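You operate a simulated robot arm through the tools that you are given. There is no shell and no other tool. Be economical: measure what you need, move in short steps, check, and stop when the job is done.

Carry out the task below with a simulated two-armed robot. There is one attempt and no reset: what you move stays moved.

JOB
Drain the cup washer, switch it off and close its water valve.
Fine: DRAIN, START once, wait till the gauge is empty; the valve is under the sink; shut the cupboard door after; leave the other valves.

The check looks at the end state, three seconds after you hand in, the way a careful person would. Anything else that was tipped, shoved, dropped, spilled or broken makes it a failure.

ROBOT AND FRAMES
Two 7-joint arms with two-finger parallel grippers on one trunk, on a base that drives. Base frame: it is fixed to the floor where the robot stands at the start and does not move with it; the origin is under the middle of the robot, x ahead of it, y to its left, z up. Lengths are in m, angles in rad, forces in N, time in s.
The left shoulder is at the start at [0.07, 0.177, 1.095], the right one opposite. With the tool pointing down near the work surface each hand reaches from about 0.1 to 0.64 m from the robot's upright axis, wherever it stands, measured 20 degrees to its own side. Places, roughly: programme dial [0.6, 0, 0.8]; rinser valve [0.5, -0.4, 0.9]; sink cupboard door [0.4, -0.6, 0.4]; start button [0.5, -0.2, 0.8]; stop valve [0.3, 0.9, 1.8]; washer switch [0.7, 0.2, 0.8]; washer valve [0.5, -0.5, 0.6]; water gauge [0.5, -0.3, 0.8]. Payload 3.43 kg a hand.
Tool frame (each hand has its own): the origin (TCP) lies between the finger pads and is the grasp point; the fingertips stand 0.03 m ahead of it; z points along the fingers, y is the line along which they close. Largest opening 0.094 m; finger width 0.028, thickness 0.01; the body of the gripper, 0.05 by 0.096 m, starts 0.055 m behind the TCP.
Orientation is that of the tool frame in the base frame, as a unit quaternion [x, y, z, w]. With the fingers straight down and closing along the base's y, the tool's x points along the base's -x, its y along +y and its z along -z.

CONTROLS
- The arms move only by the tool apply_moves. It takes "left_rows", "right_rows" or both (then of equal length, played together; a hand with none holds still); each is text: rows parted by semicolons, each of 7 numbers parted by spaces: the shift along the base's x, y, z in mm, then the turn, a rotation vector about the base's x, y, z in rad, then the gripper command, from -1 (fully open) to 1 (shut), values between in proportion. In form: dx dy dz rx ry rz gripper; .... A call has 1 to 8 rows; each row shifts and turns the commanded pose from where the row before left it. A row lasts 0.2 s, in which the tool goes at most 0.05 m and 0.15 rad; a call with a longer step from one row to the next is refused whole, and so is a gripper value outside its range. Where a pose cannot be reached the arm comes as near as it can. A force on the tool above 60 N (or 10 N above the force at the start of the call, whichever is more), or a blocked arm, ends the call early, and 0.2 s more pass. Each finger travels about 0.153 m/s and halts on what it meets, pressing with about 44 N; the grip force reading is that of the motor and also rises with nothing between the fingers. The clock runs only during rows and for 0.2 s after the last one: add rows that do not move to give the fingers time. It gives the time, the measured TCP pose, the force on the tool (base axes), the opening and the grip force at its end, in the units of the frame above (readings bear some noise), with the torque about the TCP (base axes, N m) and any sound that the robot's microphone picked up.
- Cameras (640 x 400 px; columns grow to the right, rows downward): "scene" is now at [0.1056, -0.0429, 1.3835]; the picture's right is [-0.63, -0.78, -0.00], its down [-0.64, 0.52, -0.57] and it looks along [0.44, -0.35, -0.83] (base axes); focal length 279 px, centre (320, 200). "left" rides on the left gripper at [0.076, -0.014, -0.102] in its tool frame; the picture's right is [0.18, 0.98, 0.00], its down [-0.75, 0.14, -0.64] and it looks along [-0.63, 0.12, 0.77] (tool axes); focal length 243 px, centre (320, 200). "right" rides on the right gripper at [0.076, 0.014, -0.103] in its tool frame; the picture's right is [-0.18, 0.98, 0.00], its down [-0.75, -0.14, -0.64] and it looks along [-0.63, -0.12, 0.77] (tool axes); focal length 243 px, centre (320, 200). There is no depth. A picture from a camera that has moved, and an enlarged one, comes with that camera's place and axes in the base frame and with its lens.
- camera(camera): a new picture of that camera. No time passes.
- lift_body(by): slides the trunk up (or, below 0, down) by that many m; the arms and the scene camera ride with it, the base frame stays. It gives what a move gives, with no picture.
- base_move(legs): drives the robot by 1 to 6 legs, each [ahead, turn to the left] in m and rad, along the robot's own axes; the way and the turn of a leg run together, so that a leg with both is an arc; at most 1.5 m and 3.142 rad a leg. The arms and the cameras ride along, it lands a little off, and it stops where it bumps. It gives what a move gives.
- aim_head(pan, tilt): turns the head with the scene camera to pan (to the left, within 1.501 rad either way) and tilt (down, from -0.506 to 1.204), counted from straight ahead of the robot. It gives what a move gives.
- inspect(camera, box): a new picture of the part [left, top, right, bottom] of that camera's present view, enlarged. No time passes.
- finish_job(): hands the job in; it is judged then, once.

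Work in short steps. Places have to be worked out from the pictures, the camera data and where the tool is seen: move nearer, look again, correct. Check each grasp and each placing, and mend what went wrong. You have 120 turns and 92 pictures in all, those below and enlarged ones among them. Open the grippers and draw the arms clear of the work before you hand the job in, unless the task says otherwise; then end with one line.

The tools are called by a JSON object that holds its "name" and its "arguments". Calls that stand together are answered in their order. apply_moves: Moves the arms, as the interface text tells. Its arguments: {"type":"object","properties":{"left_rows":{"type":"string"},"right_rows":{"type":"string"}},"required":[]} The other tools are called the same way: lift_body (by) slides the trunk up or down; base_move (legs) drives the base; aim_head (pan, tilt) turns the head that bears the scene camera; camera (camera) takes a picture; inspect (camera, box) takes an enlarged picture of a part of a camera's view; finish_job () hands the job in.

At the start:

```text
clock: 0.0
left_tcp_pos: [0.4875, -0.0361, 1.0289]
left_orientation: [0.0, 1.0, 0.0, 0.0]
left_ft_force: [0.1, -0.3, -0.2]
left_moment: [0.02, 0.0, 0.0]
left_opening: 0.0946
left_grasp_force: 0.1
right_tcp_pos: [0.3591, -0.4397, 0.9944]
right_orientation: [0.0, 1.0, -0.001, 0.0]
right_ft_force: [0.2, -0.1, 0.1]
right_moment: [0.02, -0.01, -0.01]
right_opening: 0.0942
right_grasp_force: 0.1
trunk travel left (down, up): [-0.675, 0.165]
robot x, y, heading: [-0.0011, 0.0006, 0.001]
head pan, tilt: [-0.679, 0.97]
```

scene: 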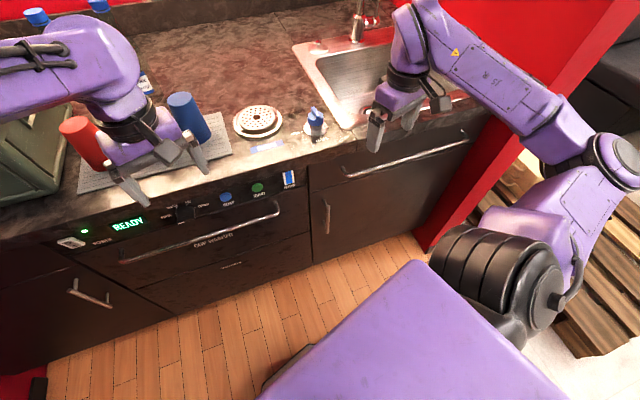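
right: 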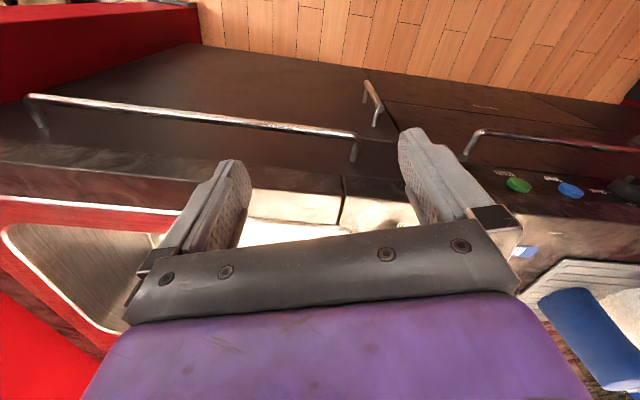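
left: 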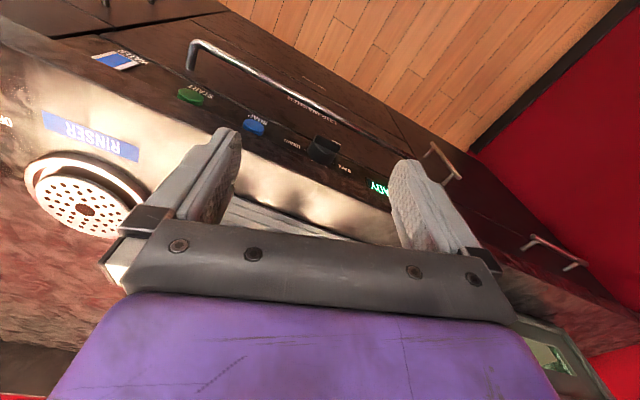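

The panel shows READY with a dial, two buttons (blue, green) and a gauge. I enlarge the panel to read it.

{"name": "inspect", "arguments": {"camera": "scene", "box": [40, 150, 320, 280]}}

{"name": "inspect", "arguments": {"camera": "left", "box": [80, 30, 420, 240]}}

```text
2.29 times, centred on (180, 215) of scene
camera zoom: at [0.1056, -0.0429, 1.3835], right [-0.63, -0.78, 0.0], down [-0.64, 0.52, -0.57], along [0.44, -0.35, -0.83], focal length 637 px, centre (640, 166)
```

zoom: 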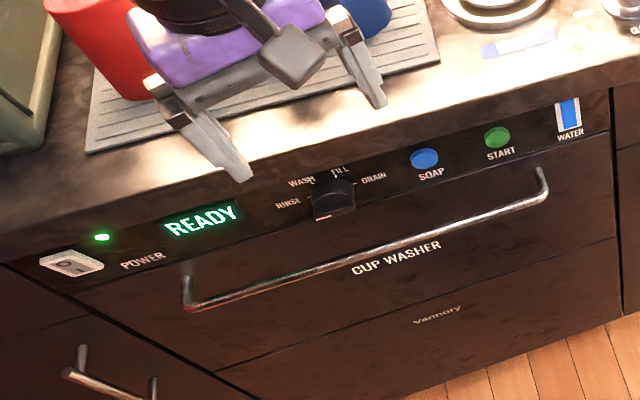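

```text
1.88 times, centred on (250, 135) of left
camera zoom: at [0.4122, -0.0508, 1.1307], right [-0.18, 0.98, 0.0], down [0.75, 0.14, 0.64], along [0.63, 0.12, -0.77], focal length 457 px, centre (452, 322)
```

zoom: 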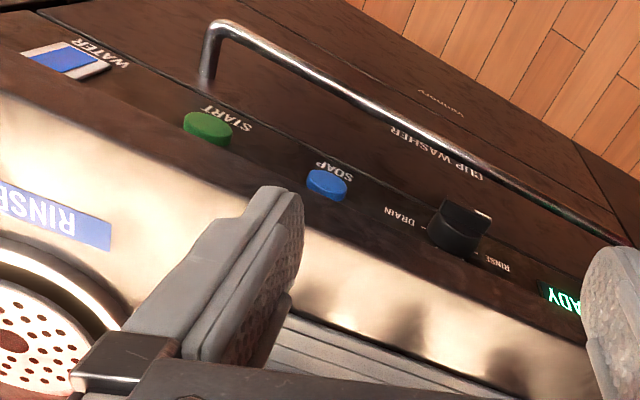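

I enlarge the dial further to see where its mark points, and the cupboard and valve area.

{"name": "inspect", "arguments": {"camera": "scene", "box": [155, 190, 219, 230]}}

{"name": "inspect", "arguments": {"camera": "scene", "box": [220, 60, 500, 235]}}

```text
10.00 times, centred on (187, 210) of scene
camera zoom: at [0.1056, -0.0429, 1.3835], right [-0.63, -0.78, 0.0], down [-0.64, 0.52, -0.57], along [0.44, -0.35, -0.83], focal length 2788 px, centre (1650, 100)
```

zoom: 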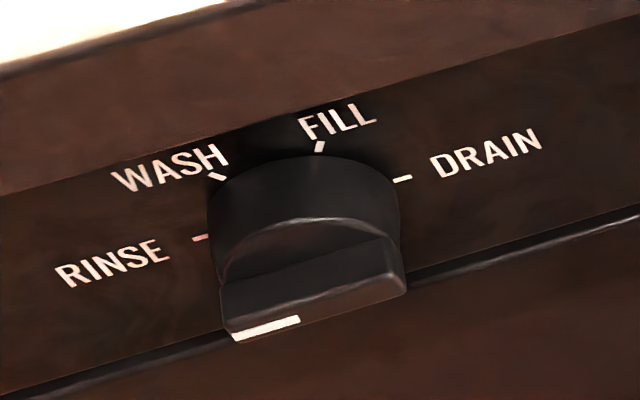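

```text
2.29 times, centred on (360, 148) of scene
camera zoom: at [0.1056, -0.0429, 1.3835], right [-0.63, -0.78, 0.0], down [-0.64, 0.52, -0.57], along [0.44, -0.35, -0.83], focal length 637 px, centre (229, 320)
```

zoom: 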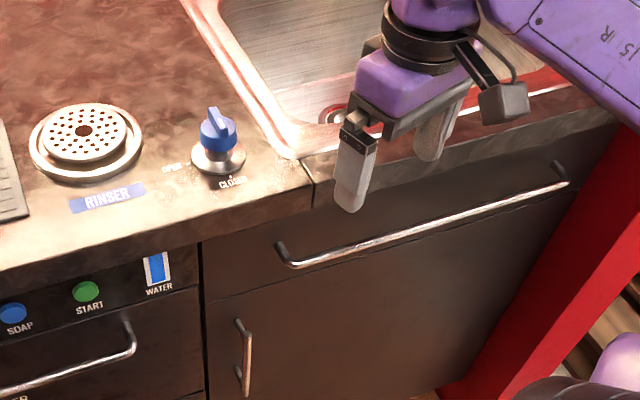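

The mark points to RINSE and DRAIN lies opposite, 180° clockwise (steps of 60°). The panel is vertical, its normal about 18° off the x axis; dial about (0.58,-0.01,0.81). I begin pitching the left hand up to face the panel, pulling back.

{"name": "apply_moves", "arguments": {"left_rows": "-10 5 -10 0 -0.1428 0 -1;-10 5 -10 0 -0.1428 0 -1;-10 5 -10 0 -0.1428 0 -1;-10 5 -10 0 -0.1428 0 -1;-10 5 -15 0 -0.1428 0 -1;-10 5 -15 0 -0.1428 0 -1;-10 5 -15 0 -0.1428 0 -1;-10 5 -15 0 -0.1428 0 -1"}}

```text
clock: 1.8
left_tcp_pos: [0.4271, -0.0244, 0.9782]
left_orientation: [-0.016, 0.84, -0.013, 0.542]
left_ft_force: [1.0, 0.2, -0.3]
left_moment: [0.01, -0.01, 0.03]
left_opening: 0.0943
left_grasp_force: 0.0
left hand out of reach, approached as far as the arm can: row 8
right_tcp_pos: [0.3586, -0.4409, 0.9937]
right_orientation: [0.0, 1.0, 0.001, 0.0]
right_ft_force: [0.7, -0.9, 0.2]
right_moment: [0.02, 0.0, 0.02]
right_opening: 0.0939
right_grasp_force: 0.0
trunk travel left (down, up): [-0.675, 0.165]
robot x, y, heading: [-0.0015, 0.0023, 0.002]
head pan, tilt: [-0.679, 0.97]
```

Too close to the body for a level hand. I back the base off 0.2 m, turn to face the panel, and then lower the trunk a little.

{"name": "base_move", "arguments": {"legs": [[-0.2, 0], [0, -0.32]]}}

{"name": "lift_body", "arguments": {"by": -0.15}}

{"name": "aim_head", "arguments": {"pan": 0.0, "tilt": 0.75}}

{"name": "camera", "arguments": {"camera": "scene"}}

```text
clock: 4.4
left_tcp_pos: [0.2037, -0.1524, 0.9731]
left_orientation: [0.114, 0.837, -0.095, 0.527]
left_ft_force: [0.3, -1.5, 1.0]
left_moment: [-0.03, 0.01, -0.04]
left_opening: 0.0942
left_grasp_force: 0.0
right_tcp_pos: [0.0051, -0.5313, 0.9947]
right_orientation: [0.16, 0.987, 0.0, 0.0]
right_ft_force: [0.6, 0.6, -0.8]
right_moment: [0.02, -0.02, 0.01]
right_opening: 0.0939
right_grasp_force: 0.0
trunk travel left (down, up): [-0.675, 0.165]
robot x, y, heading: [-0.1945, -0.0015, -0.325]
head pan, tilt: [-0.679, 0.97]
```

```text
clock: 6.2
left_tcp_pos: [0.2057, -0.1522, 0.8258]
left_orientation: [0.111, 0.837, -0.098, 0.527]
left_ft_force: [-0.4, 0.6, -0.2]
left_moment: [-0.02, 0.01, -0.02]
left_opening: 0.0941
left_grasp_force: 0.0
right_tcp_pos: [0.0053, -0.5315, 0.8452]
right_orientation: [0.16, 0.987, -0.001, 0.0]
right_ft_force: [1.3, 0.0, -0.1]
right_moment: [0.02, 0.03, 0.01]
right_opening: 0.0943
right_grasp_force: 0.1
trunk travel left (down, up): [-0.525, 0.315]
robot x, y, heading: [-0.1983, -0.0021, -0.325]
head pan, tilt: [-0.679, 0.97]
```

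```text
clock: 7.2
left_tcp_pos: [0.2061, -0.1522, 0.8249]
left_orientation: [0.111, 0.837, -0.098, 0.526]
left_ft_force: [-0.8, 0.9, 0.2]
left_moment: [-0.04, 0.02, 0.01]
left_opening: 0.094
left_grasp_force: 0.0
right_tcp_pos: [0.0055, -0.5313, 0.8442]
right_orientation: [0.16, 0.987, 0.0, 0.0]
right_ft_force: [1.1, -0.8, -0.5]
right_moment: [0.03, -0.01, 0.01]
right_opening: 0.094
right_grasp_force: 0.1
trunk travel left (down, up): [-0.525, 0.315]
robot x, y, heading: [-0.1928, 0.001, -0.324]
head pan, tilt: [0.0, 0.75]
```

```text
84 pictures are left
camera scene: at [-0.0701, -0.0405, 1.2505], right [-0.32, -0.95, 0.0], down [-0.65, 0.22, -0.73], along [0.69, -0.23, -0.68], focal length 279 px, centre (320, 200)
```

scene: 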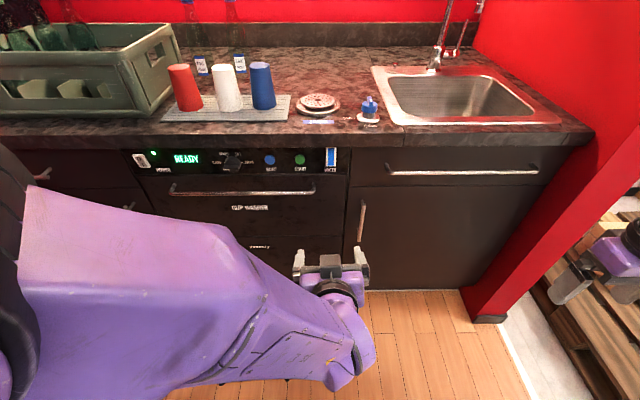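

The view now squarely shows panel, sink cupboard (door with vertical handle) and right red wall. Zoom in on the panel for accurate bearings.

{"name": "inspect", "arguments": {"camera": "scene", "box": [125, 100, 365, 250]}}

{"name": "camera", "arguments": {"camera": "left"}}

```text
2.67 times, centred on (245, 175) of scene
camera zoom: at [-0.0701, -0.0405, 1.2505], right [-0.32, -0.95, 0.0], down [-0.65, 0.22, -0.73], along [0.69, -0.23, -0.68], focal length 743 px, centre (520, 267)
```

zoom: 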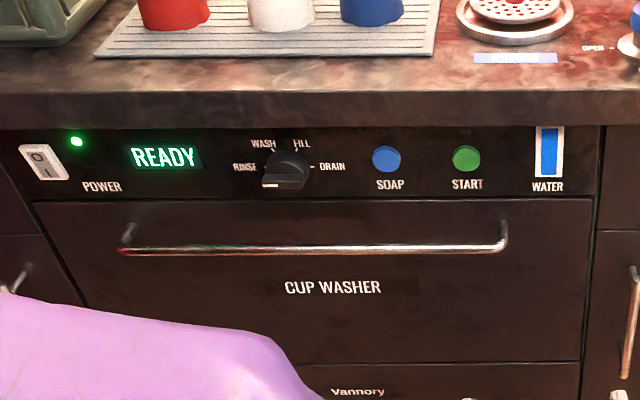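

```text
82 pictures are left
camera left: at [0.0816, -0.1325, 0.8002], right [0.21, 0.95, -0.21], down [-0.19, 0.25, 0.95], along [0.96, -0.15, 0.24], focal length 243 px, centre (320, 200)
```

left: 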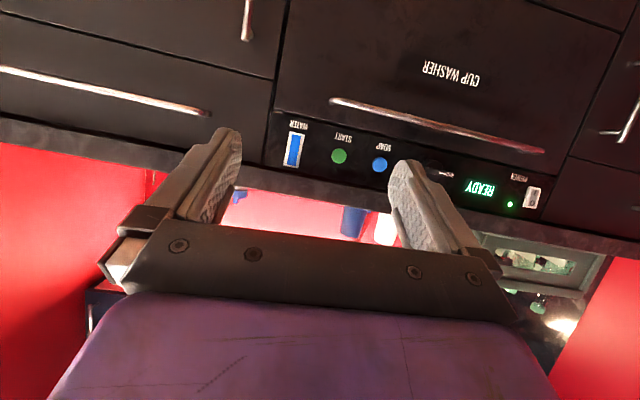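

START is at about (0.531,-0.185,0.823), the switch (0.660,0.215,0.823) and the dial's axis meets the panel at (0.594,-0.011,0.811); the inward normal is (0.952,-0.307,0). I level the left hand, then roll it so the fingers close vertically.

{"name": "apply_moves", "arguments": {"left_rows": "30 20 0 -0.0225 -0.108 0 -1;30 20 0 -0.0225 -0.108 0 -1;30 20 0 -0.0225 -0.108 0 -1;30 20 0 -0.0225 -0.105 0 -1;20 15 0 -0.133 0.043 0 -1;20 15 0 -0.133 0.043 0 -1;10 10 0 -0.133 0.043 0 -1;10 10 0 -0.133 0.043 0 -1"}}

{"name": "apply_moves", "arguments": {"left_rows": "20 10 0 -0.133 0.043 0 -1;15 10 0 -0.133 0.043 0 -1;15 10 0 -0.133 0.043 0 -1;10 8 0 -0.133 0.043 0 -1;0 0 0 -0.133 0.043 0 -1;0 0 0 -0.133 0.043 0 -1;0 0 0 -0.133 0.043 0 -1;0 0 0 0 0 0 -1"}}

```text
clock: 9.0
left_tcp_pos: [0.3826, -0.0291, 0.8329]
left_orientation: [-0.09, 0.706, -0.293, 0.638]
left_ft_force: [-0.4, 0.0, 0.8]
left_moment: [0.03, 0.01, -0.02]
left_opening: 0.094
left_grasp_force: 0.1
left hand out of reach, approached as far as the arm can: row 8
right_tcp_pos: [0.0056, -0.5307, 0.8445]
right_orientation: [0.16, 0.987, -0.001, 0.001]
right_ft_force: [0.8, 0.5, 0.2]
right_moment: [0.02, 0.01, -0.01]
right_opening: 0.0942
right_grasp_force: 0.1
trunk travel left (down, up): [-0.525, 0.315]
robot x, y, heading: [-0.1966, -0.0004, -0.326]
head pan, tilt: [0.0, 0.75]
```

```text
clock: 10.8
left_tcp_pos: [0.428, -0.0136, 0.9371]
left_orientation: [-0.409, 0.584, -0.561, 0.421]
left_ft_force: [-0.1, 0.1, -0.1]
left_moment: [0.01, 0.02, -0.01]
left_opening: 0.0943
left_grasp_force: 0.1
left hand out of reach, approached as far as the arm can: row 1, 2, 3, 4, 5, 6, 7
right_tcp_pos: [0.005, -0.5313, 0.8448]
right_orientation: [0.16, 0.987, 0.001, 0.0]
right_ft_force: [-0.7, -0.4, -0.7]
right_moment: [-0.03, 0.01, 0.0]
right_opening: 0.0939
right_grasp_force: 0.0
trunk travel left (down, up): [-0.525, 0.315]
robot x, y, heading: [-0.1943, 0.0001, -0.322]
head pan, tilt: [0.0, 0.75]
```

The roll itself was reached, the hand just sits 0.11 m too high. Lowering the trunk by 0.12 m brings it down.

{"name": "lift_body", "arguments": {"by": -0.12}}

{"name": "camera", "arguments": {"camera": "scene"}}

{"name": "camera", "arguments": {"camera": "left"}}

```text
clock: 12.3
left_tcp_pos: [0.4274, -0.0141, 0.8184]
left_orientation: [-0.407, 0.585, -0.561, 0.422]
left_ft_force: [-0.4, 0.2, 0.4]
left_moment: [0.0, 0.02, -0.01]
left_opening: 0.0941
left_grasp_force: 0.1
right_tcp_pos: [0.0051, -0.5313, 0.725]
right_orientation: [0.16, 0.987, 0.0, 0.0]
right_ft_force: [0.0, 0.1, 0.0]
right_moment: [0.0, 0.01, 0.01]
right_opening: 0.094
right_grasp_force: 0.1
trunk travel left (down, up): [-0.405, 0.435]
robot x, y, heading: [-0.1971, -0.0019, -0.324]
head pan, tilt: [0.0, 0.75]
```

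```text
81 pictures are left
camera scene: at [-0.0701, -0.0401, 1.1306], right [-0.32, -0.95, 0.0], down [-0.65, 0.22, -0.73], along [0.69, -0.23, -0.68], focal length 279 px, centre (320, 200)
```

scene: 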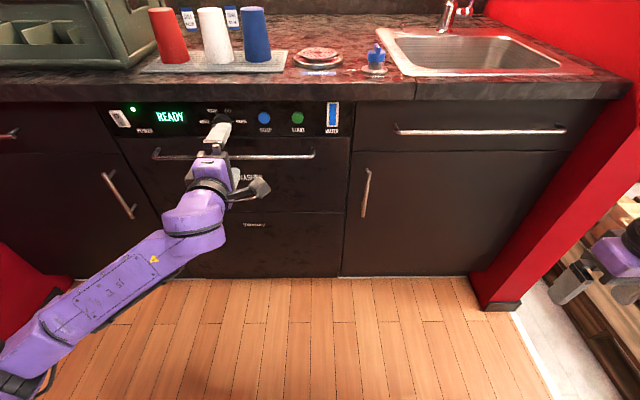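

```text
80 pictures are left
camera left: at [0.3063, -0.0551, 0.8313], right [-0.06, -0.14, -0.99], down [-0.37, 0.92, -0.1], along [0.93, 0.36, -0.11], focal length 243 px, centre (320, 200)
```

left: 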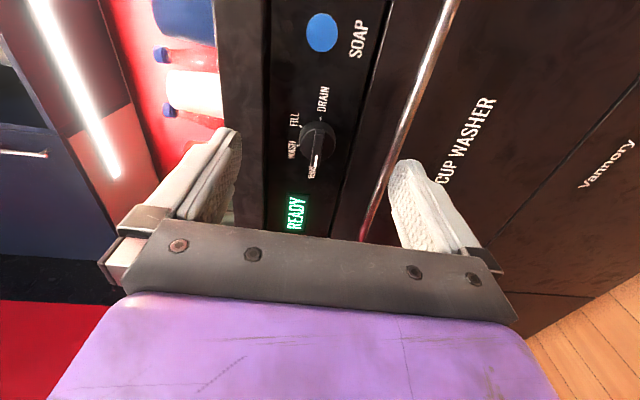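

The dial lies between the fingers' bearings. I zoom in on it for alignment.

{"name": "inspect", "arguments": {"camera": "left", "box": [256, 90, 384, 170]}}

{"name": "inspect", "arguments": {"camera": "scene", "box": [160, 80, 288, 160]}}

```text
5.00 times, centred on (320, 130) of left
camera zoom: at [0.3063, -0.0551, 0.8313], right [-0.06, -0.14, -0.99], down [-0.37, 0.92, -0.1], along [0.93, 0.36, -0.11], focal length 1213 px, centre (320, 550)
```

zoom: 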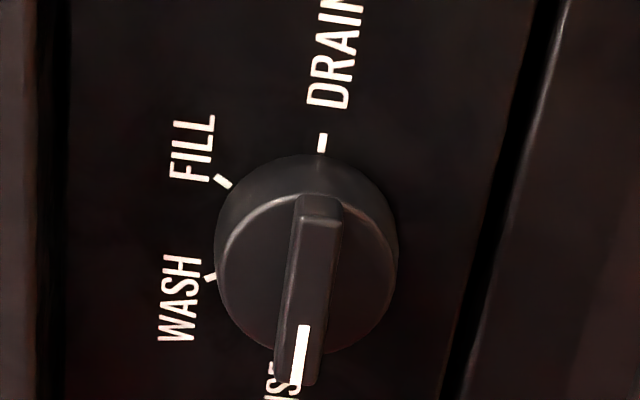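

```text
5.00 times, centred on (224, 120) of scene
camera zoom: at [-0.0701, -0.0401, 1.1306], right [-0.32, -0.95, 0.0], down [-0.65, 0.22, -0.73], along [0.69, -0.23, -0.68], focal length 1394 px, centre (800, 600)
```

zoom: 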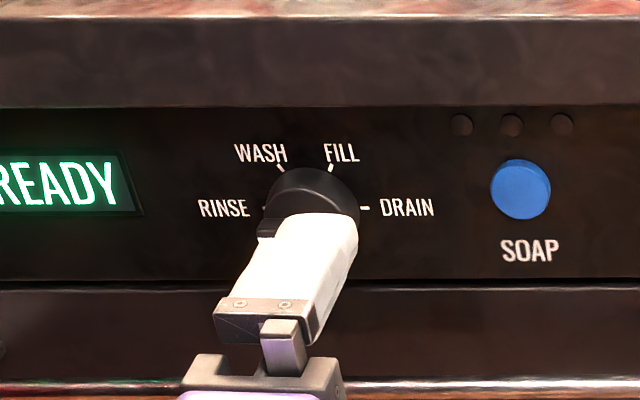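

The bar is ~1 cm deep on a ~2 cm body; I judge the axis through (0.591,-0.014,0.811). First a null row to learn whether the commanded pose coincides with the measured one.

{"name": "apply_moves", "arguments": {"left_rows": "0 0 0 0 0 0 -1"}}

```text
clock: 12.7
left_tcp_pos: [0.427, -0.0138, 0.8186]
left_orientation: [-0.407, 0.585, -0.561, 0.421]
left_ft_force: [-0.5, -0.2, -0.2]
left_moment: [-0.02, -0.01, -0.01]
left_opening: 0.0939
left_grasp_force: 0.1
right_tcp_pos: [0.0059, -0.5324, 0.7268]
right_orientation: [0.161, 0.987, 0.0, 0.0]
right_ft_force: [0.3, 0.6, 0.7]
right_moment: [-0.03, 0.03, 0.02]
right_opening: 0.0939
right_grasp_force: 0.0
trunk travel left (down, up): [-0.405, 0.435]
robot x, y, heading: [-0.195, -0.0001, -0.321]
head pan, tilt: [0.0, 0.75]
```

It holds. Move sideways into line with the dial and 3 cm nearer, narrowing the fingers.

{"name": "apply_moves", "arguments": {"left_rows": "14 12 -3 -0.003 -0.008 0 0;14 12 -2 -0.002 -0.007 0 0.3;15 11.5 -2 0 0 0 0.3;0 0 0 0 0 0 0.3"}}

{"name": "inspect", "arguments": {"camera": "left", "box": [192, 40, 448, 200]}}

{"name": "inspect", "arguments": {"camera": "scene", "box": [160, 80, 288, 160]}}

```text
clock: 13.7
left_tcp_pos: [0.4696, 0.0249, 0.8187]
left_orientation: [-0.405, 0.582, -0.563, 0.424]
left_ft_force: [0.5, 0.5, 0.4]
left_moment: [-0.02, 0.01, -0.01]
left_opening: 0.0327
left_grasp_force: 0.1
left hand out of reach, approached as far as the arm can: row 2
right_tcp_pos: [0.0057, -0.5309, 0.7256]
right_orientation: [0.161, 0.987, 0.001, 0.0]
right_ft_force: [-0.2, -0.5, -0.2]
right_moment: [-0.02, -0.01, 0.01]
right_opening: 0.0939
right_grasp_force: 0.1
trunk travel left (down, up): [-0.405, 0.435]
robot x, y, heading: [-0.1943, -0.0021, -0.32]
head pan, tilt: [0.0, 0.75]
```

```text
2.50 times, centred on (320, 120) of left
camera zoom: at [0.3486, -0.0174, 0.83], right [-0.05, -0.14, -0.99], down [-0.37, 0.92, -0.11], along [0.93, 0.36, -0.1], focal length 606 px, centre (320, 400)
```

zoom: 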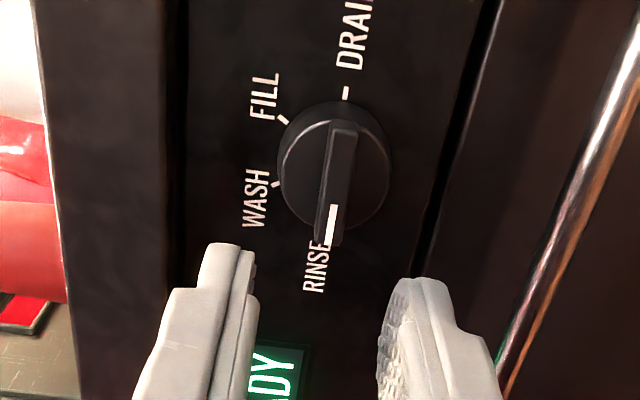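

```text
5.00 times, centred on (224, 120) of scene
camera zoom: at [-0.07, -0.0403, 1.1305], right [-0.32, -0.95, 0.0], down [-0.65, 0.22, -0.73], along [0.69, -0.23, -0.68], focal length 1394 px, centre (800, 600)
```

zoom: 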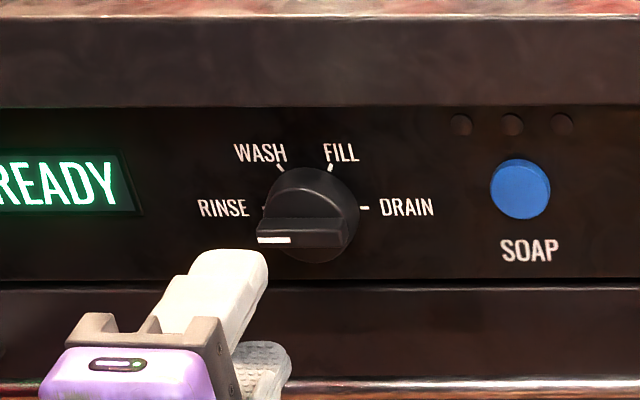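

The bar is ~5 mm below the hand's axis, laterally within 3 mm. The arm is at its low limit, so I lower the trunk 0.05 m and raise the hand relative to it.

{"name": "lift_body", "arguments": {"by": -0.05}}

{"name": "apply_moves", "arguments": {"left_rows": "0 -1 22 0 0 0 0.3;0 -1 22 0 0 0 0.3;0 0 0 0 0 0 0.3"}}

```text
clock: 14.6
left_tcp_pos: [0.4684, 0.0238, 0.7678]
left_orientation: [-0.406, 0.582, -0.564, 0.423]
left_ft_force: [-0.2, 0.2, 0.7]
left_moment: [0.05, 0.0, 0.02]
left_opening: 0.0327
left_grasp_force: 0.0
right_tcp_pos: [0.0055, -0.5306, 0.6749]
right_orientation: [0.159, 0.987, -0.001, 0.0]
right_ft_force: [0.3, -0.7, -0.6]
right_moment: [-0.04, -0.01, 0.03]
right_opening: 0.094
right_grasp_force: 0.1
trunk travel left (down, up): [-0.355, 0.485]
robot x, y, heading: [-0.1994, 0.0015, -0.321]
head pan, tilt: [0.0, 0.75]
```

```text
clock: 15.4
left_tcp_pos: [0.4692, 0.0224, 0.8124]
left_orientation: [-0.406, 0.583, -0.563, 0.423]
left_ft_force: [0.0, 0.4, 0.3]
left_moment: [-0.02, 0.02, -0.03]
left_opening: 0.0328
left_grasp_force: 0.0
right_tcp_pos: [0.0051, -0.5313, 0.6757]
right_orientation: [0.16, 0.987, 0.0, 0.001]
right_ft_force: [-1.0, -0.3, 0.0]
right_moment: [0.0, 0.0, -0.03]
right_opening: 0.0936
right_grasp_force: 0.1
trunk travel left (down, up): [-0.355, 0.485]
robot x, y, heading: [-0.196, -0.0025, -0.327]
head pan, tilt: [0.0, 0.75]
```

Height is right. Advance 5.5 cm along the normal, then look.

{"name": "apply_moves", "arguments": {"left_rows": "17.5 -5.6 0 0 0 0 0.3;17.5 -5.6 0 0 0 0 0.3;17.5 -5.6 0 0 0 0 0.3;0 0 0 0 0 0 0.3"}}

{"name": "inspect", "arguments": {"camera": "left", "box": [192, 40, 448, 200]}}

{"name": "inspect", "arguments": {"camera": "scene", "box": [160, 60, 288, 140]}}

```text
clock: 16.4
left_tcp_pos: [0.5202, 0.0083, 0.8129]
left_orientation: [-0.405, 0.582, -0.564, 0.423]
left_ft_force: [0.4, -0.2, -0.7]
left_moment: [0.02, 0.02, 0.01]
left_opening: 0.0326
left_grasp_force: 0.0
right_tcp_pos: [0.0057, -0.5305, 0.6739]
right_orientation: [0.16, 0.987, 0.0, 0.0]
right_ft_force: [-0.1, 0.5, -0.2]
right_moment: [-0.01, 0.0, 0.0]
right_opening: 0.0938
right_grasp_force: 0.1
trunk travel left (down, up): [-0.355, 0.485]
robot x, y, heading: [-0.1953, -0.0039, -0.322]
head pan, tilt: [0.0, 0.75]
```

```text
2.50 times, centred on (320, 120) of left
camera zoom: at [0.3996, -0.034, 0.8249], right [-0.05, -0.14, -0.99], down [-0.37, 0.92, -0.11], along [0.93, 0.36, -0.1], focal length 606 px, centre (320, 400)
```

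zoom: 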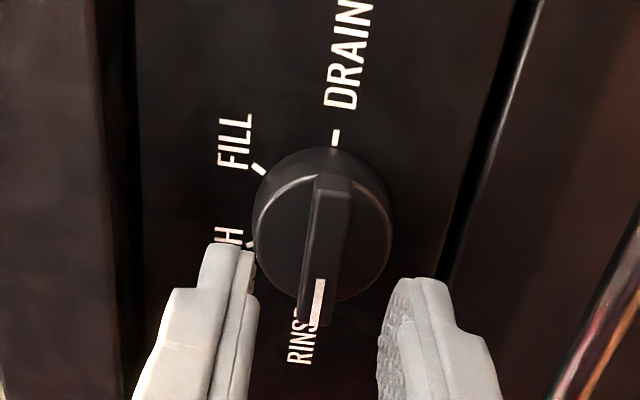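

```text
5.00 times, centred on (224, 100) of scene
camera zoom: at [-0.0699, -0.0401, 1.0805], right [-0.32, -0.95, 0.0], down [-0.65, 0.22, -0.73], along [0.69, -0.23, -0.68], focal length 1394 px, centre (800, 700)
```

zoom: 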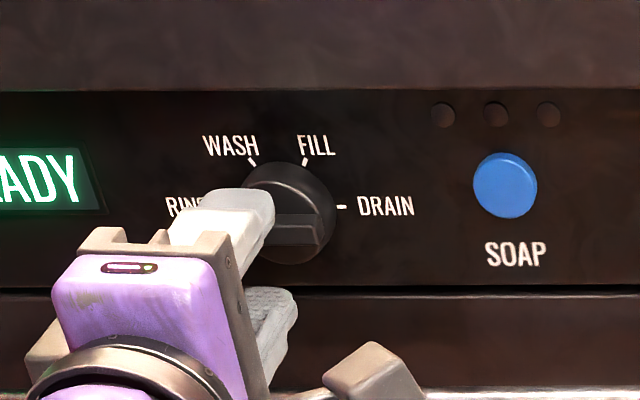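

Aligned to about 3 mm (bar slightly right). Shift 3 mm right and advance 2.8 cm so the fingertips straddle the bar.

{"name": "apply_moves", "arguments": {"left_rows": "9 -6.5 0 0 0 0 0.3;9 -3 0 0 0 0 0.3;8.7 -2.7 0 0 0 0 0.3;0 0 0 0 0 0 0.3"}}

{"name": "inspect", "arguments": {"camera": "left", "box": [192, 80, 448, 240]}}

{"name": "inspect", "arguments": {"camera": "scene", "box": [160, 60, 288, 140]}}

```text
clock: 17.4
left_tcp_pos: [0.5435, -0.0044, 0.8119]
left_orientation: [-0.404, 0.582, -0.564, 0.424]
left_ft_force: [-52.0, 18.6, -16.9]
left_moment: [0.01, 0.03, 0.65]
left_opening: 0.03
left_grasp_force: 0.0
right_tcp_pos: [0.0013, -0.531, 0.6773]
right_orientation: [0.159, 0.987, 0.0, 0.003]
right_ft_force: [-0.7, -0.7, 0.9]
right_moment: [-0.01, -0.01, -0.02]
right_opening: 0.0942
right_grasp_force: 0.0
trunk travel left (down, up): [-0.355, 0.485]
robot x, y, heading: [-0.1983, 0.0007, -0.321]
head pan, tilt: [0.0, 0.75]
```

```text
2.50 times, centred on (320, 160) of left
camera zoom: at [0.4231, -0.0454, 0.8248], right [-0.05, -0.14, -0.99], down [-0.37, 0.92, -0.11], along [0.93, 0.36, -0.1], focal length 606 px, centre (320, 300)
```

zoom: 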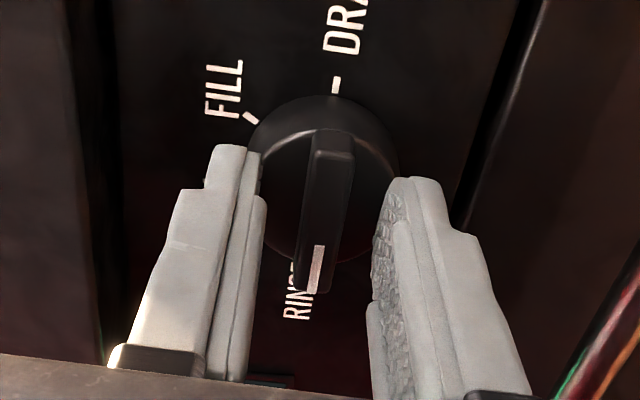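

```text
5.00 times, centred on (224, 100) of scene
camera zoom: at [-0.0755, -0.037, 1.081], right [-0.31, -0.95, 0.0], down [-0.64, 0.21, -0.74], along [0.7, -0.23, -0.68], focal length 1394 px, centre (800, 700)
```

zoom: 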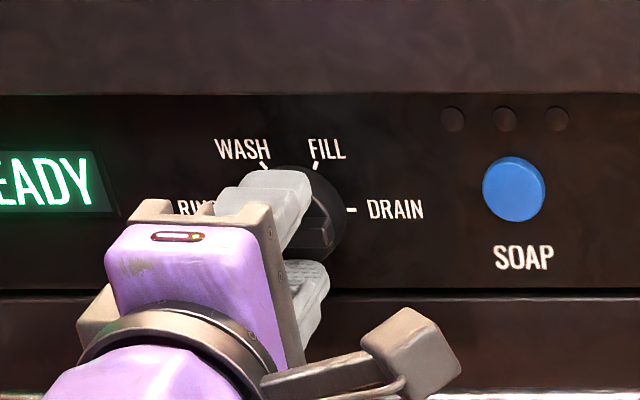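

The tips touched the knob body (58 N); alignment is within 2 mm. Back off 4 mm and close on the bar.

{"name": "apply_moves", "arguments": {"left_rows": "-3.8 1.2 -1 0 0 0 0.3;0 0 0 0 0 0 1;0 0 0 0 0 0 1"}}

```text
clock: 18.2
left_tcp_pos: [0.5428, -0.0051, 0.8121]
left_orientation: [-0.405, 0.582, -0.565, 0.423]
left_ft_force: [-24.5, 9.9, -9.7]
left_moment: [-0.02, -0.01, 1.17]
left_opening: 0.0099
left_grasp_force: 44.0
right_tcp_pos: [0.0049, -0.5307, 0.6753]
right_orientation: [0.161, 0.987, 0.0, 0.0]
right_ft_force: [-0.1, 0.4, 1.1]
right_moment: [0.01, -0.05, 0.0]
right_opening: 0.094
right_grasp_force: 0.1
trunk travel left (down, up): [-0.355, 0.485]
robot x, y, heading: [-0.1932, -0.0021, -0.319]
head pan, tilt: [0.0, 0.75]
```

Bar gripped (9.9 mm). Relieve 2 mm and turn clockwise 64°.

{"name": "apply_moves", "arguments": {"left_rows": "-2 0.6 0 0 0 0 1;0 0 0 0.133 -0.043 0 1;0 0 0 0.133 -0.043 0 1;0 0 0 0.133 -0.043 0 1;0 0 0 0.133 -0.043 0 1;0 0 0 0.133 -0.043 0 1;0 0 0 0.133 -0.043 0 1;0 0 0 0.133 -0.043 0 1"}}

{"name": "inspect", "arguments": {"camera": "scene", "box": [160, 60, 288, 140]}}

```text
clock: 20.0
left_tcp_pos: [0.5442, -0.0043, 0.8101]
left_orientation: [-0.087, 0.705, -0.295, 0.639]
left_ft_force: [19.3, 1.5, 7.7]
left_moment: [-0.33, -1.09, 0.43]
left_opening: 0.01
left_grasp_force: 43.9
right_tcp_pos: [0.005, -0.531, 0.6752]
right_orientation: [0.16, 0.987, 0.0, 0.0]
right_ft_force: [-0.7, 1.3, 0.1]
right_moment: [-0.01, 0.0, 0.02]
right_opening: 0.094
right_grasp_force: 0.1
trunk travel left (down, up): [-0.355, 0.485]
robot x, y, heading: [-0.1953, -0.0003, -0.319]
head pan, tilt: [0.0, 0.75]
```

```text
5.00 times, centred on (224, 100) of scene
camera zoom: at [-0.0683, -0.0398, 1.0804], right [-0.32, -0.95, 0.0], down [-0.65, 0.22, -0.73], along [0.69, -0.23, -0.68], focal length 1394 px, centre (800, 700)
```

zoom: 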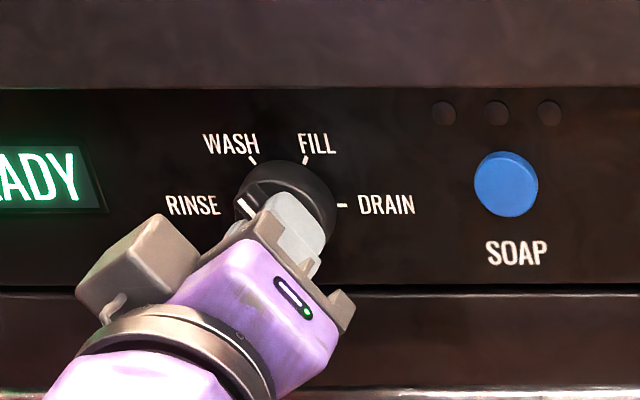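

The bar turns with the hand towards WASH. Continue.

{"name": "apply_moves", "arguments": {"left_rows": "0 0 0 0.133 -0.043 0 1;0 0 0 0.133 -0.043 0 1;0 0 0 0.133 -0.043 0 1;0 0 0 0.133 -0.043 0 1;0 0 0 0.133 -0.043 0 1;0 0 0 0.133 -0.043 0 1;0 0 0 0.133 -0.043 0 1;0 0 0 0.133 -0.043 0 1"}}

{"name": "inspect", "arguments": {"camera": "scene", "box": [160, 60, 288, 140]}}

```text
clock: 21.8
left_tcp_pos: [0.5449, -0.002, 0.8103]
left_orientation: [0.296, 0.644, 0.093, 0.7]
left_ft_force: [8.8, 25.6, 5.3]
left_moment: [0.13, 0.7, 0.77]
left_opening: 0.01
left_grasp_force: 43.4
right_tcp_pos: [0.0056, -0.5298, 0.6753]
right_orientation: [0.161, 0.987, -0.003, 0.0]
right_ft_force: [0.4, -0.3, -0.5]
right_moment: [0.01, -0.03, -0.04]
right_opening: 0.094
right_grasp_force: 0.1
trunk travel left (down, up): [-0.355, 0.485]
robot x, y, heading: [-0.1978, -0.0001, -0.323]
head pan, tilt: [0.0, 0.75]
```

```text
5.00 times, centred on (224, 100) of scene
camera zoom: at [-0.0693, -0.036, 1.0806], right [-0.32, -0.95, 0.0], down [-0.65, 0.21, -0.73], along [0.69, -0.23, -0.68], focal length 1394 px, centre (800, 700)
```

zoom: 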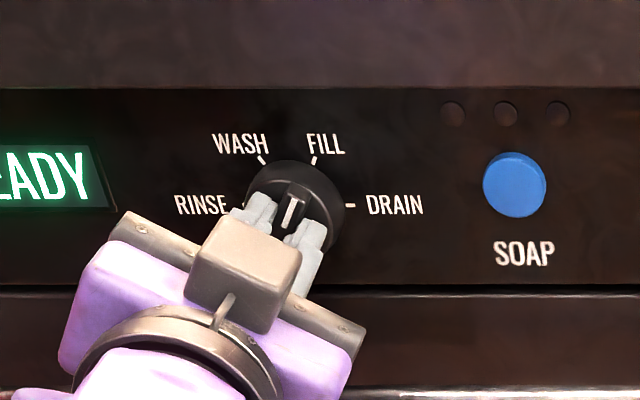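

At FILL now. A side force of ~26 N suggests the hand's axis is slightly too far right; I shift 2 mm left and turn on to DRAIN.

{"name": "apply_moves", "arguments": {"left_rows": "0.5 2 0 0.133 -0.043 0 1;0 0 0 0.133 -0.043 0 1;0 0 0 0.133 -0.043 0 1;0 0 0 0.133 -0.043 0 1;0 0 0 0.133 -0.043 0 1;0 0 0 0.133 -0.043 0 1;0 0 0 0.133 -0.043 0 1;0 0 0 0.057 -0.018 0 1"}}

{"name": "inspect", "arguments": {"camera": "scene", "box": [160, 60, 288, 140]}}

```text
clock: 23.6
left_tcp_pos: [0.5443, -0.0002, 0.8117]
left_orientation: [0.572, 0.41, 0.428, 0.566]
left_ft_force: [23.2, 11.1, 13.0]
left_moment: [-1.24, 0.46, 0.13]
left_opening: 0.01
left_grasp_force: 43.3
right_tcp_pos: [0.0061, -0.5297, 0.6764]
right_orientation: [0.161, 0.987, 0.0, -0.001]
right_ft_force: [0.1, 0.1, 0.6]
right_moment: [-0.03, 0.03, 0.0]
right_opening: 0.094
right_grasp_force: 0.2
trunk travel left (down, up): [-0.355, 0.485]
robot x, y, heading: [-0.1939, 0.0002, -0.324]
head pan, tilt: [0.0, 0.75]
```

```text
5.00 times, centred on (224, 100) of scene
camera zoom: at [-0.0682, -0.0378, 1.0805], right [-0.32, -0.95, 0.0], down [-0.65, 0.21, -0.73], along [0.69, -0.23, -0.68], focal length 1394 px, centre (800, 700)
```

zoom: 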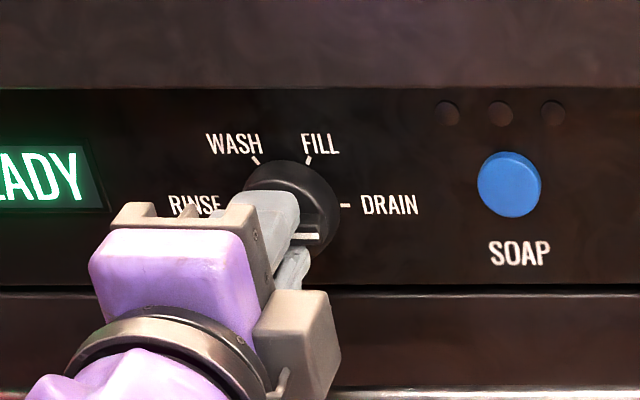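

The mark now points right to DRAIN. Open and withdraw straight back.

{"name": "apply_moves", "arguments": {"left_rows": "0 0 0 0 0 0 0.3;0 0 0 0 0 0 0.3;-20 6.5 0 0 0 0 0.3;-30 9.7 0 0 0 0 0.3;-30 9.7 0 0 0 0 0.3;0 0 0 0 0 0 0.3"}}

{"name": "inspect", "arguments": {"camera": "scene", "box": [90, 50, 346, 210]}}

```text
clock: 25.0
left_tcp_pos: [0.4634, 0.0225, 0.8123]
left_orientation: [0.575, 0.408, 0.427, 0.565]
left_ft_force: [-0.7, 0.1, 0.4]
left_moment: [0.0, -0.04, -0.04]
left_opening: 0.0329
left_grasp_force: 0.0
right_tcp_pos: [0.0061, -0.5315, 0.6755]
right_orientation: [0.161, 0.987, 0.0, 0.0]
right_ft_force: [0.3, 0.4, 0.7]
right_moment: [-0.01, 0.05, 0.01]
right_opening: 0.0941
right_grasp_force: 0.1
trunk travel left (down, up): [-0.355, 0.485]
robot x, y, heading: [-0.1935, 0.0035, -0.323]
head pan, tilt: [0.0, 0.75]
```

```text
2.50 times, centred on (218, 130) of scene
camera zoom: at [-0.0697, -0.0398, 1.0805], right [-0.32, -0.95, 0.0], down [-0.65, 0.22, -0.73], along [0.69, -0.23, -0.68], focal length 697 px, centre (575, 375)
```

zoom: 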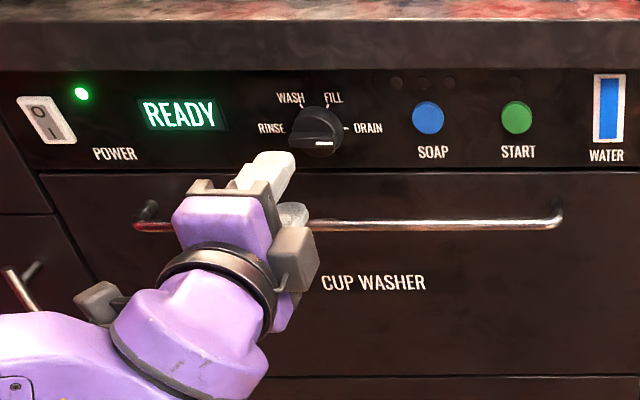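

Dial is on DRAIN, display still READY. Next: closed fingertips in front of START.

{"name": "apply_moves", "arguments": {"left_rows": "-5.5 -35.4 2 0 0 0 1;-5.5 -35.4 2 0 0 0 1;-5.5 -35.4 2 0 0 0 1;-5.5 -35.4 2 0 0 0 1;-5.5 -35.4 2 0 0 0 1;0 0 0 0 0 0 1"}}

{"name": "inspect", "arguments": {"camera": "scene", "box": [200, 50, 360, 150]}}

```text
clock: 26.4
left_tcp_pos: [0.4321, -0.1539, 0.8193]
left_orientation: [0.575, 0.409, 0.427, 0.566]
left_ft_force: [-0.1, -0.1, -0.7]
left_moment: [-0.03, 0.02, 0.01]
left_opening: 0.0
left_grasp_force: 32.6
right_tcp_pos: [0.0059, -0.5313, 0.6756]
right_orientation: [0.16, 0.987, 0.0, 0.0]
right_ft_force: [0.2, -0.6, -0.2]
right_moment: [-0.01, 0.03, 0.0]
right_opening: 0.0941
right_grasp_force: 0.1
trunk travel left (down, up): [-0.355, 0.485]
robot x, y, heading: [-0.1956, 0.0011, -0.325]
head pan, tilt: [0.0, 0.75]
```

```text
4.00 times, centred on (280, 100) of scene
camera zoom: at [-0.0697, -0.0394, 1.0805], right [-0.32, -0.95, 0.0], down [-0.65, 0.22, -0.73], along [0.69, -0.23, -0.68], focal length 1115 px, centre (480, 600)
```

zoom: 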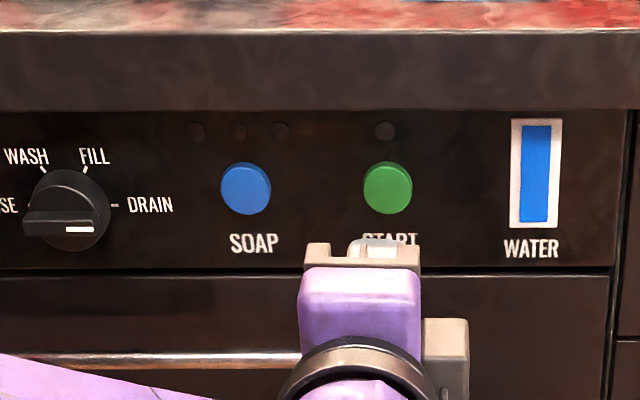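

Lined up with START; the front is ~73 mm ahead of the tips. Advance 70 mm, then a gentle push of 8 mm, then look.

{"name": "apply_moves", "arguments": {"left_rows": "22.2 -7.2 3 0 0 0 1;22.2 -7.2 0 0 0 0 1;22.2 -7.2 0 0 0 0 1;3.8 -1.2 0 0 0 0 1;3.8 -1.2 0 0 0 0 1"}}

{"name": "inspect", "arguments": {"camera": "scene", "box": [90, 50, 346, 210]}}

```text
clock: 27.6
left_tcp_pos: [0.507, -0.1792, 0.8243]
left_orientation: [0.575, 0.409, 0.427, 0.566]
left_ft_force: [-20.1, 10.9, -7.8]
left_moment: [0.19, 0.19, -0.02]
left_opening: 0.0
left_grasp_force: 33.2
right_tcp_pos: [0.0034, -0.5311, 0.6755]
right_orientation: [0.16, 0.987, 0.0, 0.0]
right_ft_force: [-0.2, 0.1, -0.8]
right_moment: [0.02, 0.01, -0.03]
right_opening: 0.0941
right_grasp_force: 0.0
trunk travel left (down, up): [-0.355, 0.485]
robot x, y, heading: [-0.193, -0.0018, -0.325]
head pan, tilt: [0.0, 0.75]
heard: click
```

```text
2.50 times, centred on (218, 130) of scene
camera zoom: at [-0.072, -0.0384, 1.0807], right [-0.32, -0.95, 0.0], down [-0.65, 0.21, -0.73], along [0.69, -0.23, -0.68], focal length 697 px, centre (575, 375)
```

zoom: 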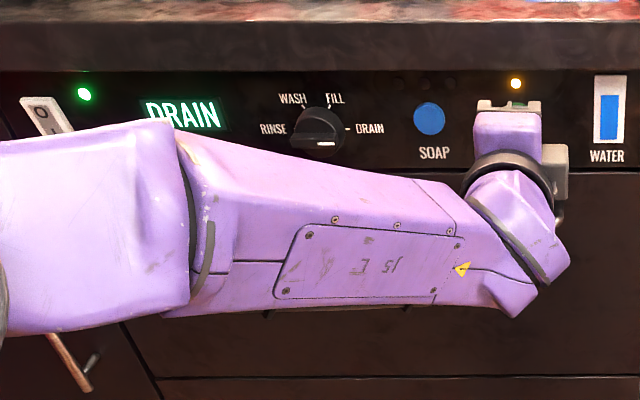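

A click, the display reads DRAIN and the gauge is falling. Withdraw straight back and start moving left toward the switch.

{"name": "apply_moves", "arguments": {"left_rows": "-25 8 0 0 0 0 1;-35 11 0 0 0 0 1;-35 11 0 0 0 0 1;0 40 0 0 0 0 1;5 45 0 0 0 0 1;10 45 0 0 0 0 1;12 45 0 0 0 0 1;12 45 0 0 0 0 1"}}

{"name": "inspect", "arguments": {"camera": "scene", "box": [90, 50, 346, 210]}}

```text
clock: 29.4
left_tcp_pos: [0.4527, 0.0728, 0.8259]
left_orientation: [0.574, 0.409, 0.428, 0.566]
left_ft_force: [0.6, 0.6, 0.4]
left_moment: [0.03, -0.02, 0.0]
left_opening: 0.0002
left_grasp_force: 33.3
right_tcp_pos: [0.0059, -0.53, 0.6752]
right_orientation: [0.16, 0.987, -0.001, 0.0]
right_ft_force: [-0.3, 0.0, -0.4]
right_moment: [-0.02, 0.05, 0.01]
right_opening: 0.0938
right_grasp_force: 0.1
trunk travel left (down, up): [-0.355, 0.485]
robot x, y, heading: [-0.1953, -0.0056, -0.324]
head pan, tilt: [0.0, 0.75]
```

```text
2.50 times, centred on (218, 130) of scene
camera zoom: at [-0.0696, -0.0384, 1.0806], right [-0.32, -0.95, 0.0], down [-0.65, 0.21, -0.73], along [0.69, -0.23, -0.68], focal length 697 px, centre (575, 375)
```

zoom: 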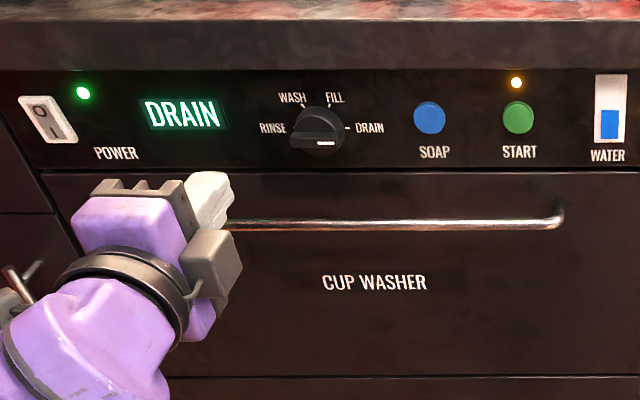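

The gauge falls fast. Meanwhile a close look at the power switch.

{"name": "inspect", "arguments": {"camera": "scene", "box": [90, 75, 138, 105]}}

```text
13.33 times, centred on (114, 90) of scene
camera zoom: at [-0.0696, -0.0384, 1.0806], right [-0.32, -0.95, 0.0], down [-0.65, 0.21, -0.73], along [0.69, -0.23, -0.68], focal length 3717 px, centre (3067, 1667)
```

zoom: 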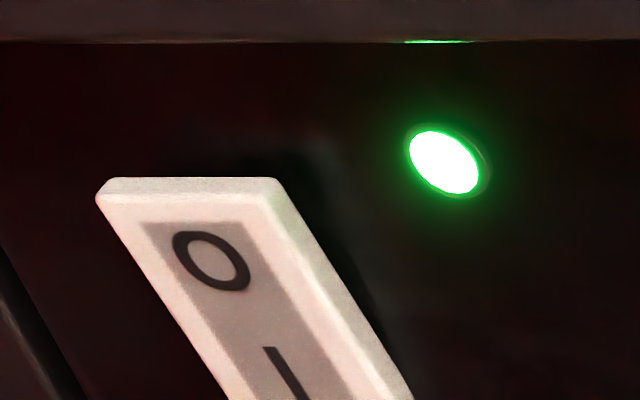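

The O half is at about (0.656,0.220,0.833). I bring the closed fingertips 7 cm in front of it, aiming at its upper part, z=0.838.

{"name": "apply_moves", "arguments": {"left_rows": "18 29.7 2 0 0 0 1;18 29.7 2 0 0 0 1;18 29.7 2 0 0 0 1;18 29.7 2 0 0 0 1;18 29.7 2 0 0 0 1;18 29.7 2 0 0 0 1;0 0 0 0 0 0 1"}}

{"name": "camera", "arguments": {"camera": "scene"}}

{"name": "camera", "arguments": {"camera": "left"}}

```text
clock: 31.0
left_tcp_pos: [0.5608, 0.2492, 0.8393]
left_orientation: [0.575, 0.409, 0.427, 0.566]
left_ft_force: [0.4, -0.2, -0.8]
left_moment: [0.0, -0.03, -0.05]
left_opening: 0.0001
left_grasp_force: 33.2
right_tcp_pos: [0.0064, -0.5318, 0.6747]
right_orientation: [0.16, 0.987, 0.0, 0.0]
right_ft_force: [-0.2, -0.4, -0.2]
right_moment: [0.0, -0.01, 0.0]
right_opening: 0.0939
right_grasp_force: 0.1
trunk travel left (down, up): [-0.355, 0.485]
robot x, y, heading: [-0.1986, 0.0009, -0.323]
head pan, tilt: [0.0, 0.75]
```

```text
63 pictures are left
camera scene: at [-0.0698, -0.0397, 1.0805], right [-0.32, -0.95, 0.0], down [-0.65, 0.22, -0.73], along [0.69, -0.23, -0.68], focal length 279 px, centre (320, 200)
```

scene: 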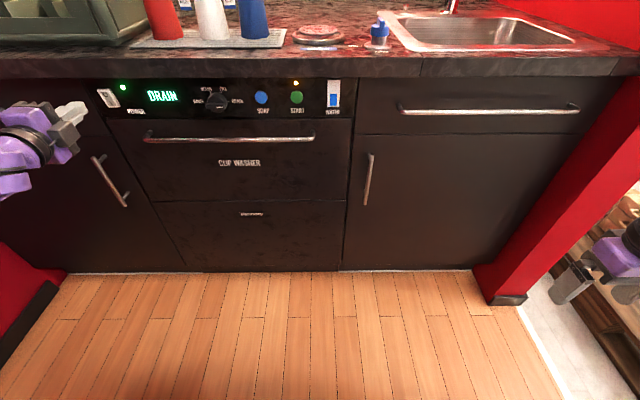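

```text
62 pictures are left
camera left: at [0.486, 0.3523, 0.8264], right [0.04, 0.15, 0.99], down [-0.84, -0.53, 0.12], along [0.54, -0.84, 0.1], focal length 243 px, centre (320, 200)
```

left: 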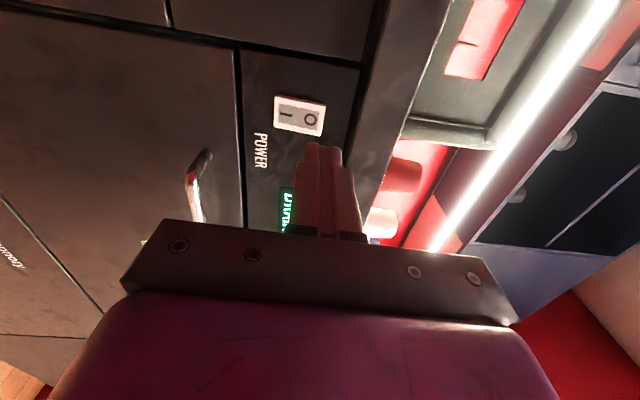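

Aligned with the O half (axis 7 mm above the "O", as intended). I wait in place and check the gauge.

{"name": "apply_moves", "arguments": {"left_rows": "0 0 0 0 0 0 1;0 0 0 0 0 0 1;0 0 0 0 0 0 1;0 0 0 0 0 0 1;0 0 0 0 0 0 1;0 0 0 0 0 0 1;0 0 0 0 0 0 1;0 0 0 0 0 0 1"}}

{"name": "inspect", "arguments": {"camera": "scene", "box": [90, 60, 346, 220]}}

```text
clock: 32.8
left_tcp_pos: [0.5603, 0.2487, 0.8388]
left_orientation: [0.575, 0.409, 0.428, 0.565]
left_ft_force: [0.3, -0.4, -0.4]
left_moment: [-0.05, -0.01, -0.02]
left_opening: 0.0
left_grasp_force: 33.6
right_tcp_pos: [0.0063, -0.531, 0.6749]
right_orientation: [0.16, 0.987, 0.0, -0.001]
right_ft_force: [0.2, -0.6, -0.5]
right_moment: [0.03, -0.01, 0.01]
right_opening: 0.0938
right_grasp_force: 0.0
trunk travel left (down, up): [-0.355, 0.485]
robot x, y, heading: [-0.1966, -0.002, -0.321]
head pan, tilt: [0.0, 0.75]
```

```text
2.50 times, centred on (218, 140) of scene
camera zoom: at [-0.0698, -0.0396, 1.0805], right [-0.32, -0.95, 0.0], down [-0.65, 0.22, -0.73], along [0.69, -0.23, -0.68], focal length 697 px, centre (575, 350)
```

zoom: 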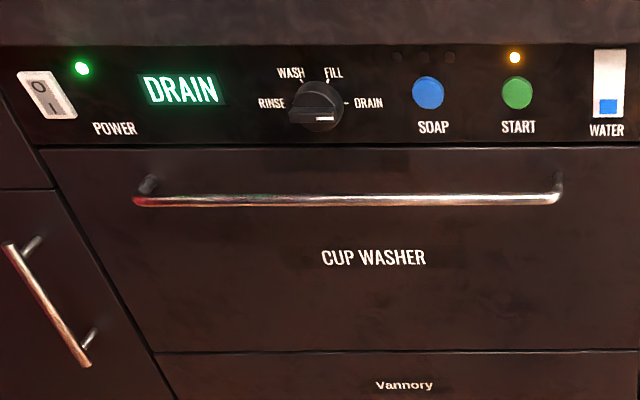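

Still about a fifth left. Wait some more.

{"name": "apply_moves", "arguments": {"left_rows": "0 0 0 0 0 0 1;0 0 0 0 0 0 1;0 0 0 0 0 0 1;0 0 0 0 0 0 1;0 0 0 0 0 0 1;0 0 0 0 0 0 1;0 0 0 0 0 0 1;0 0 0 0 0 0 1"}}

{"name": "apply_moves", "arguments": {"left_rows": "0 0 0 0 0 0 1;0 0 0 0 0 0 1;0 0 0 0 0 0 1;0 0 0 0 0 0 1;0 0 0 0 0 0 1;0 0 0 0 0 0 1;0 0 0 0 0 0 1;0 0 0 0 0 0 1"}}

{"name": "inspect", "arguments": {"camera": "scene", "box": [90, 60, 346, 220]}}

```text
clock: 34.6
left_tcp_pos: [0.5595, 0.2502, 0.8391]
left_orientation: [0.575, 0.409, 0.428, 0.565]
left_ft_force: [0.2, 0.3, 0.1]
left_moment: [-0.01, 0.03, 0.03]
left_opening: 0.0001
left_grasp_force: 32.8
right_tcp_pos: [0.0052, -0.5313, 0.675]
right_orientation: [0.16, 0.987, -0.001, 0.0]
right_ft_force: [0.8, -0.3, -0.3]
right_moment: [0.05, -0.02, 0.0]
right_opening: 0.094
right_grasp_force: 0.1
trunk travel left (down, up): [-0.355, 0.485]
robot x, y, heading: [-0.1984, 0.001, -0.322]
head pan, tilt: [0.0, 0.75]
```

```text
clock: 36.4
left_tcp_pos: [0.5595, 0.2487, 0.8378]
left_orientation: [0.574, 0.409, 0.429, 0.565]
left_ft_force: [0.3, -0.1, -0.1]
left_moment: [0.01, -0.01, 0.01]
left_opening: 0.0
left_grasp_force: 33.3
right_tcp_pos: [0.0055, -0.5315, 0.675]
right_orientation: [0.16, 0.987, 0.0, 0.0]
right_ft_force: [0.3, -0.7, -0.3]
right_moment: [-0.02, 0.02, -0.01]
right_opening: 0.094
right_grasp_force: 0.0
trunk travel left (down, up): [-0.355, 0.485]
robot x, y, heading: [-0.1972, 0.0021, -0.323]
head pan, tilt: [0.0, 0.75]
```

```text
2.50 times, centred on (218, 140) of scene
camera zoom: at [-0.0698, -0.0396, 1.0805], right [-0.32, -0.95, 0.0], down [-0.65, 0.22, -0.73], along [0.69, -0.23, -0.68], focal length 697 px, centre (575, 350)
```

zoom: 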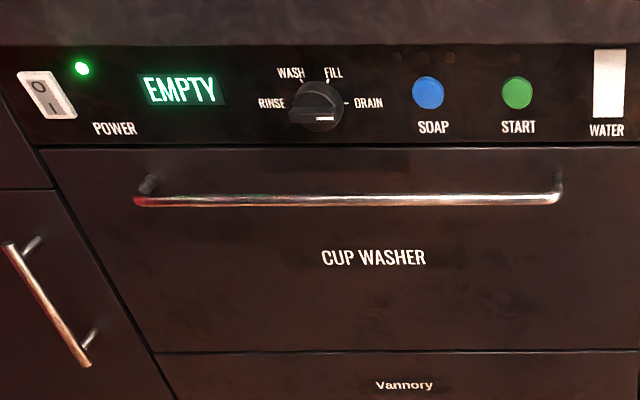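

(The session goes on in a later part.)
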